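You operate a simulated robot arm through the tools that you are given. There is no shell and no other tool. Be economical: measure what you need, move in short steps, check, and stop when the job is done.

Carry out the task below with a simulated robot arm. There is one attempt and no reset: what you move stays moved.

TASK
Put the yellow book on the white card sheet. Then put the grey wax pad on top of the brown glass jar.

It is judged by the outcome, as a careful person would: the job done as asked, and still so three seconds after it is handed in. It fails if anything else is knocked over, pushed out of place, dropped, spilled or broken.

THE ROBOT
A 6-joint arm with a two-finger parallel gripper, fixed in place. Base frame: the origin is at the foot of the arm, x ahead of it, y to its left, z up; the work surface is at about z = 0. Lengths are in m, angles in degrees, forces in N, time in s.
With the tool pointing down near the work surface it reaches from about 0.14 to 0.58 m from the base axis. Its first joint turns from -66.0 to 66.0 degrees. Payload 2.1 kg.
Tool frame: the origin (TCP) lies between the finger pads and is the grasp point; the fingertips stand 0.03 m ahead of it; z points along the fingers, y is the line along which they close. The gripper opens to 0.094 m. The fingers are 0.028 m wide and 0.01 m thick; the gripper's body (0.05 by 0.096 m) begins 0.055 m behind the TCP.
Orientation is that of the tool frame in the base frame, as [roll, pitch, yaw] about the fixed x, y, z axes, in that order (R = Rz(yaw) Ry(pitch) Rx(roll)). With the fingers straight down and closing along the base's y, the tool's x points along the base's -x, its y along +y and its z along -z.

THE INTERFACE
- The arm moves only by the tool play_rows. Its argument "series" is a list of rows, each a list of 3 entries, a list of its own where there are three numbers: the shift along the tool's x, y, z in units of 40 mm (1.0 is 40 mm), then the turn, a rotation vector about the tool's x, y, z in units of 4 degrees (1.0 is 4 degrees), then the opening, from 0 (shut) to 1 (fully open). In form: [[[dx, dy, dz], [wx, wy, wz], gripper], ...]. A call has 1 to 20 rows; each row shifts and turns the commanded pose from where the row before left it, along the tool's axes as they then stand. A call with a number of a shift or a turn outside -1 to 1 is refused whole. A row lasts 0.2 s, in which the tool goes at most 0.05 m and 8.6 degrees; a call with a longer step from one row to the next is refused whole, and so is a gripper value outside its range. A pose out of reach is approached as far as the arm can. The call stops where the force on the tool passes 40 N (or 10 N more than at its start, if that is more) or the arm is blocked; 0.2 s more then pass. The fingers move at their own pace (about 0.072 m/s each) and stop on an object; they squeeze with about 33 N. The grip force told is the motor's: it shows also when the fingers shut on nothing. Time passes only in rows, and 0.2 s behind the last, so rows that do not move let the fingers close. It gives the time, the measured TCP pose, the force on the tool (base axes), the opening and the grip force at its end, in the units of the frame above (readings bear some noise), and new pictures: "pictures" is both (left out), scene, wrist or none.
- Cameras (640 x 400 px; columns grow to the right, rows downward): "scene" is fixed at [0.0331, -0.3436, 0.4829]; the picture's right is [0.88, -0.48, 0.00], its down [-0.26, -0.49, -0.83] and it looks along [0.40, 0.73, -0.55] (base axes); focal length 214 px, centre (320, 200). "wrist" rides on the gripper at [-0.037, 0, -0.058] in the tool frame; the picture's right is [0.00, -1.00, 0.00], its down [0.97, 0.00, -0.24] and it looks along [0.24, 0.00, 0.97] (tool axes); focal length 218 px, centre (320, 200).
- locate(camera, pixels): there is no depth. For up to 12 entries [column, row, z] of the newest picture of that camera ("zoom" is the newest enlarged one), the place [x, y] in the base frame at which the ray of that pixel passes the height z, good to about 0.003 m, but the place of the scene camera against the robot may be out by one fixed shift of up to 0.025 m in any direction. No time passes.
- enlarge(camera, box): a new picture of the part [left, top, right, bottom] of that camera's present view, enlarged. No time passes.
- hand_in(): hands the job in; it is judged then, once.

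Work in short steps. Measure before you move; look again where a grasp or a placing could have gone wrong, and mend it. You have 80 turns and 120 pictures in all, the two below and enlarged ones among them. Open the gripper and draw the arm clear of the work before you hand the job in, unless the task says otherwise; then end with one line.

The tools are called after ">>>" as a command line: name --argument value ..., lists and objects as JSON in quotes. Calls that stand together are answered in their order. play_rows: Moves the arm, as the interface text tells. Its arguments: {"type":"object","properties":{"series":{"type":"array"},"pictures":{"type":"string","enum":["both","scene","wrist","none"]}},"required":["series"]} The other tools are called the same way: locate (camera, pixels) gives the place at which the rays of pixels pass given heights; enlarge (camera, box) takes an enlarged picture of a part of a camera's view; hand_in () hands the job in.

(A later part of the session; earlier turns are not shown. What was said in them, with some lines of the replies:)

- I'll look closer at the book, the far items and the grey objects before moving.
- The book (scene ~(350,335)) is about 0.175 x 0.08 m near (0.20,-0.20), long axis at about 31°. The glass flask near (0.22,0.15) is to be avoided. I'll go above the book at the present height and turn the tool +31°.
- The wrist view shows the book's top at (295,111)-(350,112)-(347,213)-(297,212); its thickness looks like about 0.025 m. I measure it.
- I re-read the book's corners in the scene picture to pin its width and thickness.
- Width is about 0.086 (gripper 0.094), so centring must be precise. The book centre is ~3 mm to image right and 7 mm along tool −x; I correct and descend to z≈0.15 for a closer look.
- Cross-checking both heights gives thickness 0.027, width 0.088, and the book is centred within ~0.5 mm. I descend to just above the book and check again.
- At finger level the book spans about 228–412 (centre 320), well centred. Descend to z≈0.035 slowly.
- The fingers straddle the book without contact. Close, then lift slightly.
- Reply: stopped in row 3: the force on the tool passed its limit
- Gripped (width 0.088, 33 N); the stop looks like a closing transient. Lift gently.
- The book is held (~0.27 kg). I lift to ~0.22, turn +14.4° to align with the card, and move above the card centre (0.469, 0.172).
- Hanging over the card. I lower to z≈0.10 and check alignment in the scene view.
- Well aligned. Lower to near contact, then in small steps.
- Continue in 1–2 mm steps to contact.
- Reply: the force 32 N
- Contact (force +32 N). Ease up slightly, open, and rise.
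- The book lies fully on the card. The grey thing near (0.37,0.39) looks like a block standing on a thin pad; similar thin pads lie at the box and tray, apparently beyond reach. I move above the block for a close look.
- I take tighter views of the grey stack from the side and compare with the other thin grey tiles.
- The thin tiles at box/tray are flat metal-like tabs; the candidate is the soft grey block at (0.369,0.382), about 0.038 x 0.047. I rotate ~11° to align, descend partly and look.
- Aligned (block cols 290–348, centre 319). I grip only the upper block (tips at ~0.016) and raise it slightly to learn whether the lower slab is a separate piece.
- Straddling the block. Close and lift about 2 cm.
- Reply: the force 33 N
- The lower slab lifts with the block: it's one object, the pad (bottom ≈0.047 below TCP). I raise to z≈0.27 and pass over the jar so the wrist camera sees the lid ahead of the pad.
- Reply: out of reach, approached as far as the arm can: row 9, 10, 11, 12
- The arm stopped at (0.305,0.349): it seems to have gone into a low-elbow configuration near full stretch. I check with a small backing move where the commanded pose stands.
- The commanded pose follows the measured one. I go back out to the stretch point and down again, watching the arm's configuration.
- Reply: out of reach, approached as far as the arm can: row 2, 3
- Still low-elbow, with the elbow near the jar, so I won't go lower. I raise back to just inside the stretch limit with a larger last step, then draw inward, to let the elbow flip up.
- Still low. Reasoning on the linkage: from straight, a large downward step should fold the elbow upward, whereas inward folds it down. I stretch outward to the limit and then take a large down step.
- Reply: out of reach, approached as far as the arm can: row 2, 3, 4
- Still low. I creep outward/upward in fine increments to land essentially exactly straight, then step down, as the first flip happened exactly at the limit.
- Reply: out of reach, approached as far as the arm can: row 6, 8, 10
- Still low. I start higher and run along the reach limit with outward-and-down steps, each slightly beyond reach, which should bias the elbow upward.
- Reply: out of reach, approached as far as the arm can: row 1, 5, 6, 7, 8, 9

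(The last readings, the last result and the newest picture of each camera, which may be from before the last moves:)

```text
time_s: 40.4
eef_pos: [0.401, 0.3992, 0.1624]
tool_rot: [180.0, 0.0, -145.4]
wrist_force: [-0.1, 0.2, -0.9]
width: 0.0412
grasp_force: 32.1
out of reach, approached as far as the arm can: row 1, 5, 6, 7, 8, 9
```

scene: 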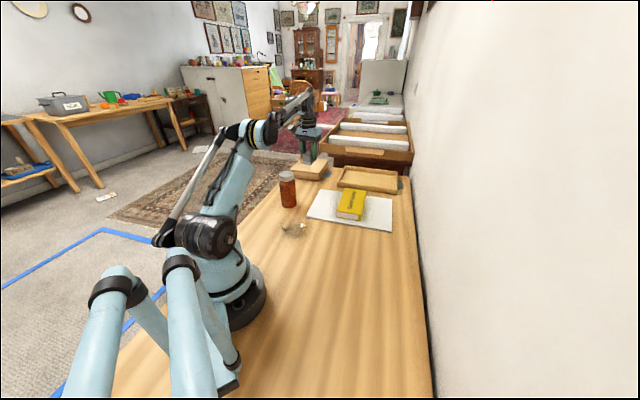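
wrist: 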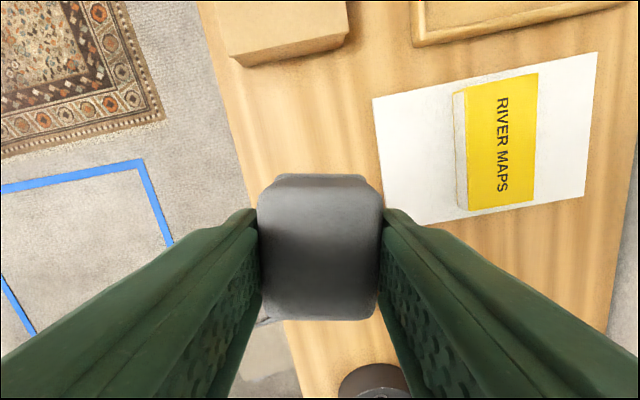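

The elbow is up again. I move inward while rising, to bring the camera over the jar.

>>> play_rows --series '[[[0.7, 0, -0.5], [0, 0, 0], 0.3], [[0.7, 0, -0.5], [0, 0, 0], 0.3], [[0.7, 0, -0.5], [0, 0, 0], 0.3], [[0.74, 0, -0.2], [0, 0, 0], 0.3], [[0.74, 0, -0.2], [0, 0, 0], 0.3], [[0.74, 0, -0.2], [0, 0, 0], 0.3], [[0.74, 0, -0.2], [0, 0, 0], 0.3], [[0.74, 0, -0.2], [0, 0, 0], 0.3], [[0, 0, 0], [0, 0, 0], 0.3], [[0, 0, 0], [0, 0, 0], 0.3]]'

```text
time_s: 42.6
eef_pos: [0.2096, 0.2683, 0.2629]
tool_rot: [-179.9, 0.0, -145.5]
wrist_force: [0.1, 0.1, 0.0]
width: 0.041
grasp_force: 32.9
```

scene: 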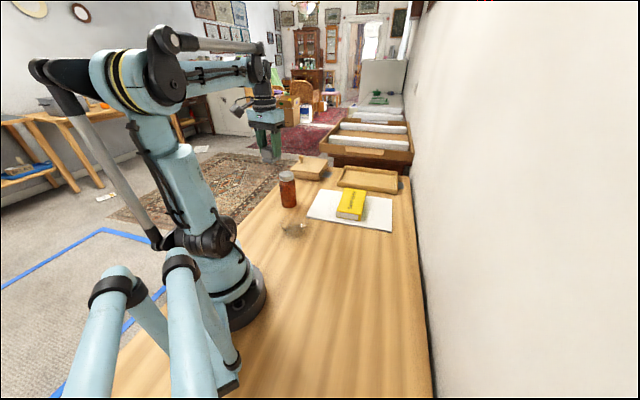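
wrist: 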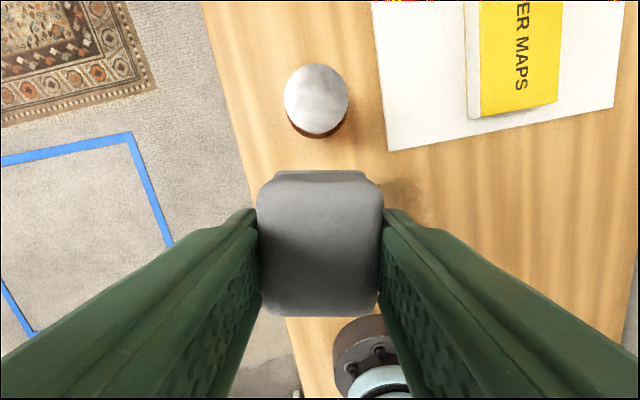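

Lid centre at (316.5,100) gives jar axis ≈(0.268,0.312), lid Ø≈0.052, top at ≈0.13. I move over it, then lower to z≈0.20 and check.

>>> play_rows --series '[[[-0.453, 0.0175, 0], [0, 0, 0], 0.3], [[-0.453, 0.0175, 0], [0, 0, 0], 0.3], [[-0.453, 0.0175, 0], [0, 0, 0], 0.3], [[-0.453, 0.0175, 0], [0, 0, 0], 0.3], [[0, 0, 0.4], [0, 0, 0], 0.3], [[0, 0, 0.4], [0, 0, 0], 0.3], [[0, 0, 0.4], [0, 0, 0], 0.3], [[0, 0, 0.2], [0, 0, 0], 0.3], [[0, 0, 0], [0, 0, 0], 0.3], [[0, 0, 0], [0, 0, 0], 0.3]]'

>>> enlarge --camera "scene" --box '[265, 140, 315, 215]'

```text
time_s: 44.8
eef_pos: [0.2672, 0.3099, 0.207]
tool_rot: [180.0, 0.1, -145.4]
wrist_force: [1.3, 0.0, -0.6]
width: 0.0413
grasp_force: 32.6
```

scene: 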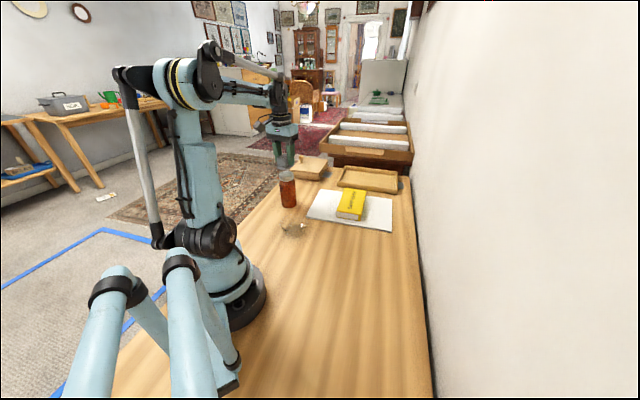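
wrist: 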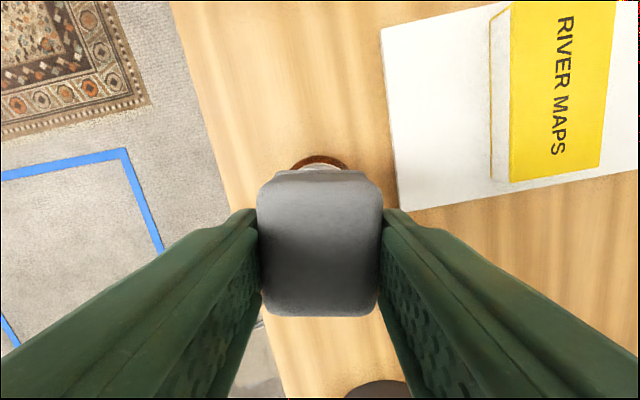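

```text
5.33 times, centred on (290, 178) of scene
```

zoom: 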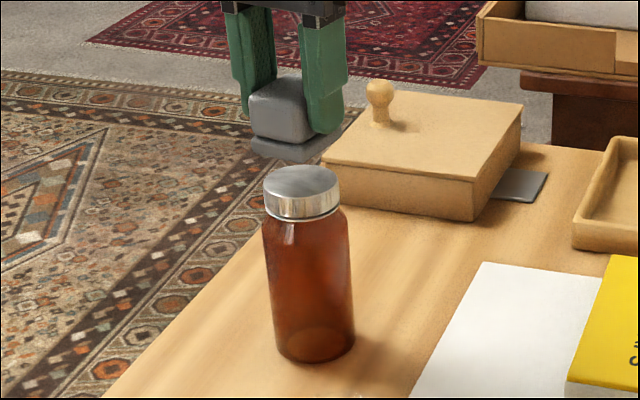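

Centred over the lid with ~27 mm gap. Lower 18 mm, then creep.

>>> play_rows --series '[[[0, 0.02, 0.2], [0, 0, 0], 0.3], [[0, 0, 0.15], [0, 0, 0], 0.3], [[0, 0, 0.1], [0, 0, 0], 0.3], [[0, 0, 0], [0, 0, 0], 0.3], [[0, 0, 0], [0, 0, 0], 0.3]]' --pictures "none"

>>> enlarge --camera "scene" --box '[265, 145, 315, 195]'

```text
time_s: 46.0
eef_pos: [0.2683, 0.312, 0.1881]
tool_rot: [-180.0, 0.1, -145.6]
wrist_force: [0.4, -0.3, -0.7]
width: 0.0411
grasp_force: 33.1
```

```text
8.00 times, centred on (290, 170) of scene
```

zoom: 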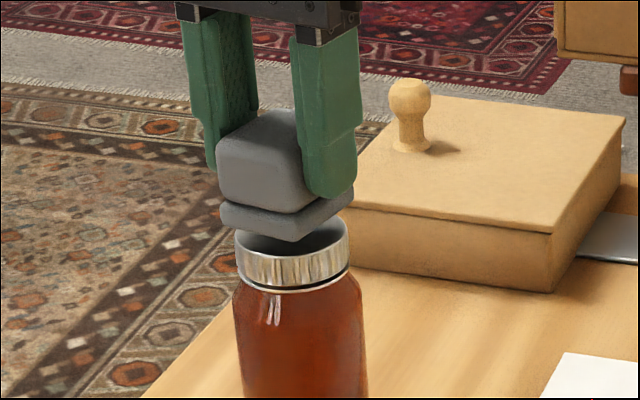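

Good alignment; creep down in ~1.2 mm steps.

>>> play_rows --series '[[[0, 0, 0.04], [0, 0, 0], 0.3], [[0, 0, 0.04], [0, 0, 0], 0.3], [[0, 0, 0.04], [0, 0, 0], 0.3], [[0, 0, 0.03], [0, 0, 0], 0.3], [[0, 0, 0], [0, 0, 0], 0.3]]' --pictures "none"

>>> enlarge --camera "scene" --box '[270, 150, 310, 190]'

```text
time_s: 47.2
eef_pos: [0.2673, 0.3112, 0.1828]
tool_rot: [-180.0, 0.0, -145.5]
wrist_force: [-1.6, -0.1, -1.1]
width: 0.0411
grasp_force: 32.9
```

```text
10.00 times, centred on (290, 170) of scene
```

zoom: 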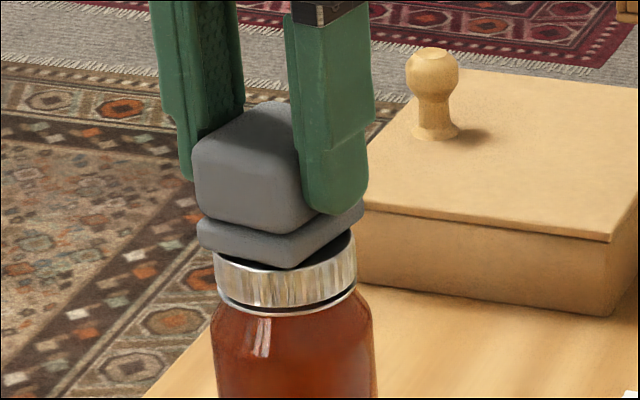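

>>> play_rows --series '[[[0, 0, 0.025], [0, 0, 0], 0.3], [[0, 0, 0.025], [0, 0, 0], 0.3], [[0, 0, 0], [0, 0, 0], 0.3]]' --pictures "none"

```text
time_s: 48.0
eef_pos: [0.2678, 0.3117, 0.182]
tool_rot: [-179.9, 0.0, -145.4]
wrist_force: [0.8, -0.8, 31.1]
width: 0.0409
grasp_force: 32.9
```

Contact with the lid (31 N). Ease up ~1 mm and check the load before releasing.

>>> play_rows --series '[[[0, 0, -0.025], [0, 0, 0], 0.3], [[0, 0, 0], [0, 0, 0], 0.3]]' --pictures "none"

```text
time_s: 48.6
eef_pos: [0.2679, 0.3118, 0.1809]
tool_rot: [-180.0, 0.2, -145.5]
wrist_force: [0.3, 1.6, 10.5]
width: 0.0413
grasp_force: 32.5
```

Light contact remains; open, then rise straight up.

>>> play_rows --series '[[[0, 0, 0], [0, 0, 0], 0.5], [[0, 0, 0], [0, 0, 0], 0.65], [[0, 0, 0], [0, 0, 0], 0.75], [[0, 0, 0], [0, 0, 0], 0.75]]' --pictures "wrist"

>>> enlarge --camera "scene" --box '[270, 150, 310, 190]'

```text
time_s: 49.6
eef_pos: [0.2668, 0.3113, 0.1813]
tool_rot: [-179.9, 0.1, -145.6]
wrist_force: [-0.1, -0.3, -1.6]
width: 0.0705
grasp_force: 0.2
```

wrist: 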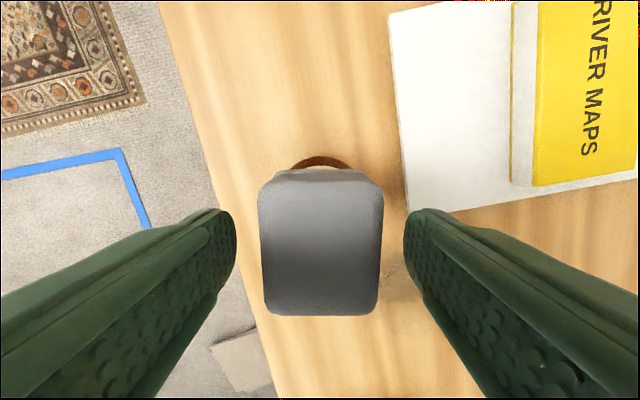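

```text
10.00 times, centred on (290, 170) of scene
```

zoom: 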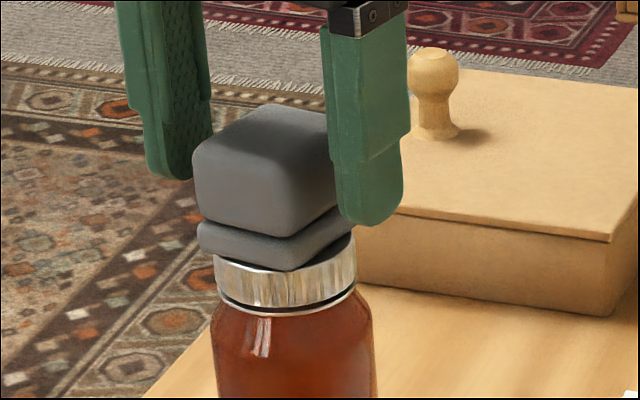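

The pad sits on the lid, fingers clear. Rise and draw away.

>>> play_rows --series '[[[0, 0, -0.2], [0, 0, 0], 0.75], [[0, 0, -0.5], [0, 0, 0], 0.75], [[0, 0, -0.8], [0, 0, 0], 0.75], [[0, 0, -0.8], [0, 0, 0], 0.75], [[0.6, -0.6, 0], [0, 0, 0], 0.75], [[0.6, -0.6, 0], [0, 0, 0], 0.75], [[0.6, -0.6, 0], [0, 0, 0], 0.75], [[0.4, -0.6, 0], [0, 0, 0], 0.75], [[0, 0, 0], [0, 0, 0], 0.75], [[0, 0, 0], [0, 0, 0], 0.75]]'

>>> enlarge --camera "scene" --box '[265, 140, 415, 240]'

```text
time_s: 51.8
eef_pos: [0.2491, 0.1834, 0.2739]
tool_rot: [180.0, 0.1, -145.5]
wrist_force: [-0.5, 0.0, 0.0]
width: 0.0705
grasp_force: 0.0
```

scene: 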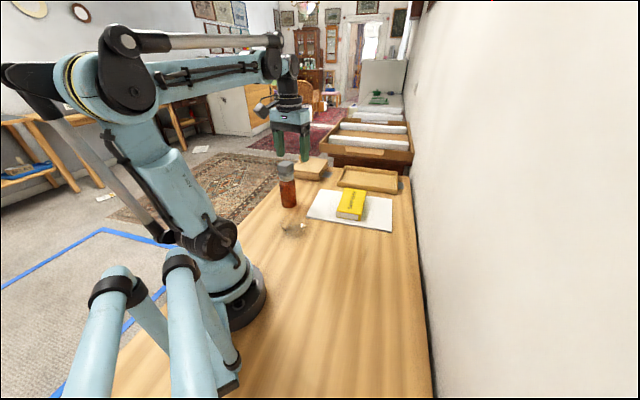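
wrist: 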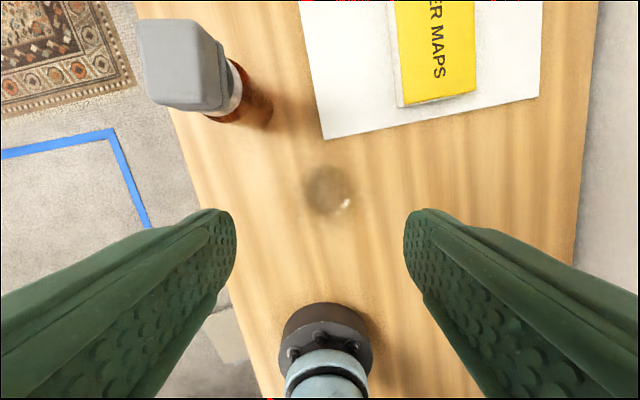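

```text
4.00 times, centred on (340, 190) of scene
```

zoom: 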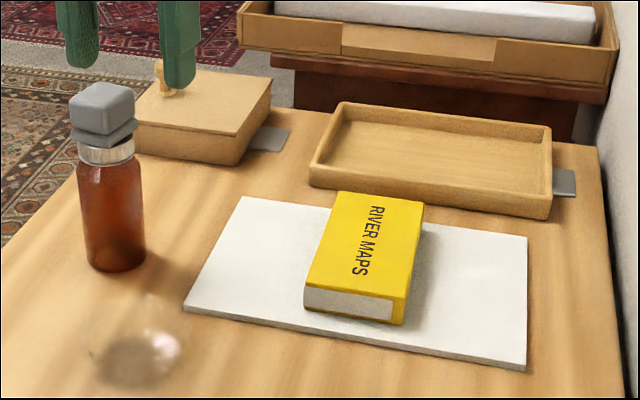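

Book on the card, pad steady on the jar, everything else in place. I open the gripper fully, rise a bit and hand in.

>>> play_rows --series '[[[0, 0, -0.5], [0, 0, 0], 1], [[0, 0, -0.5], [0, 0, 0], 1], [[0, 0, 0], [0, 0, 0], 1]]' --pictures "scene"

>>> hand_in

```text
time_s: 52.6
eef_pos: [0.249, 0.1826, 0.3153]
tool_rot: [-180.0, 0.1, -145.5]
wrist_force: [0.4, 0.1, -0.7]
width: 0.0939
grasp_force: 0.0
```

scene: 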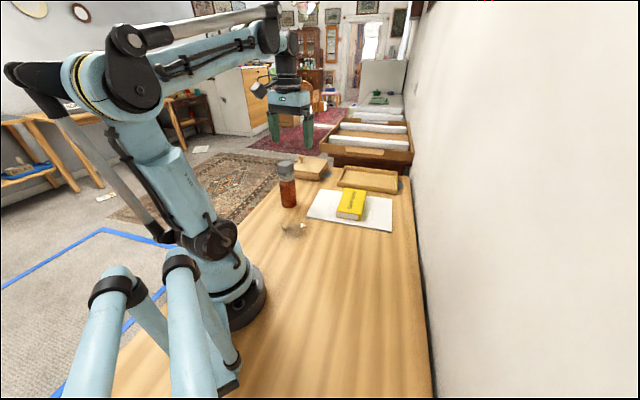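

```text
The job is handed in.
```

The yellow book lies on the white card sheet and the grey wax pad sits on the brown glass jar's lid; nothing else looked moved in the last pictures, and the job is handed in with the gripper open and the arm clear.
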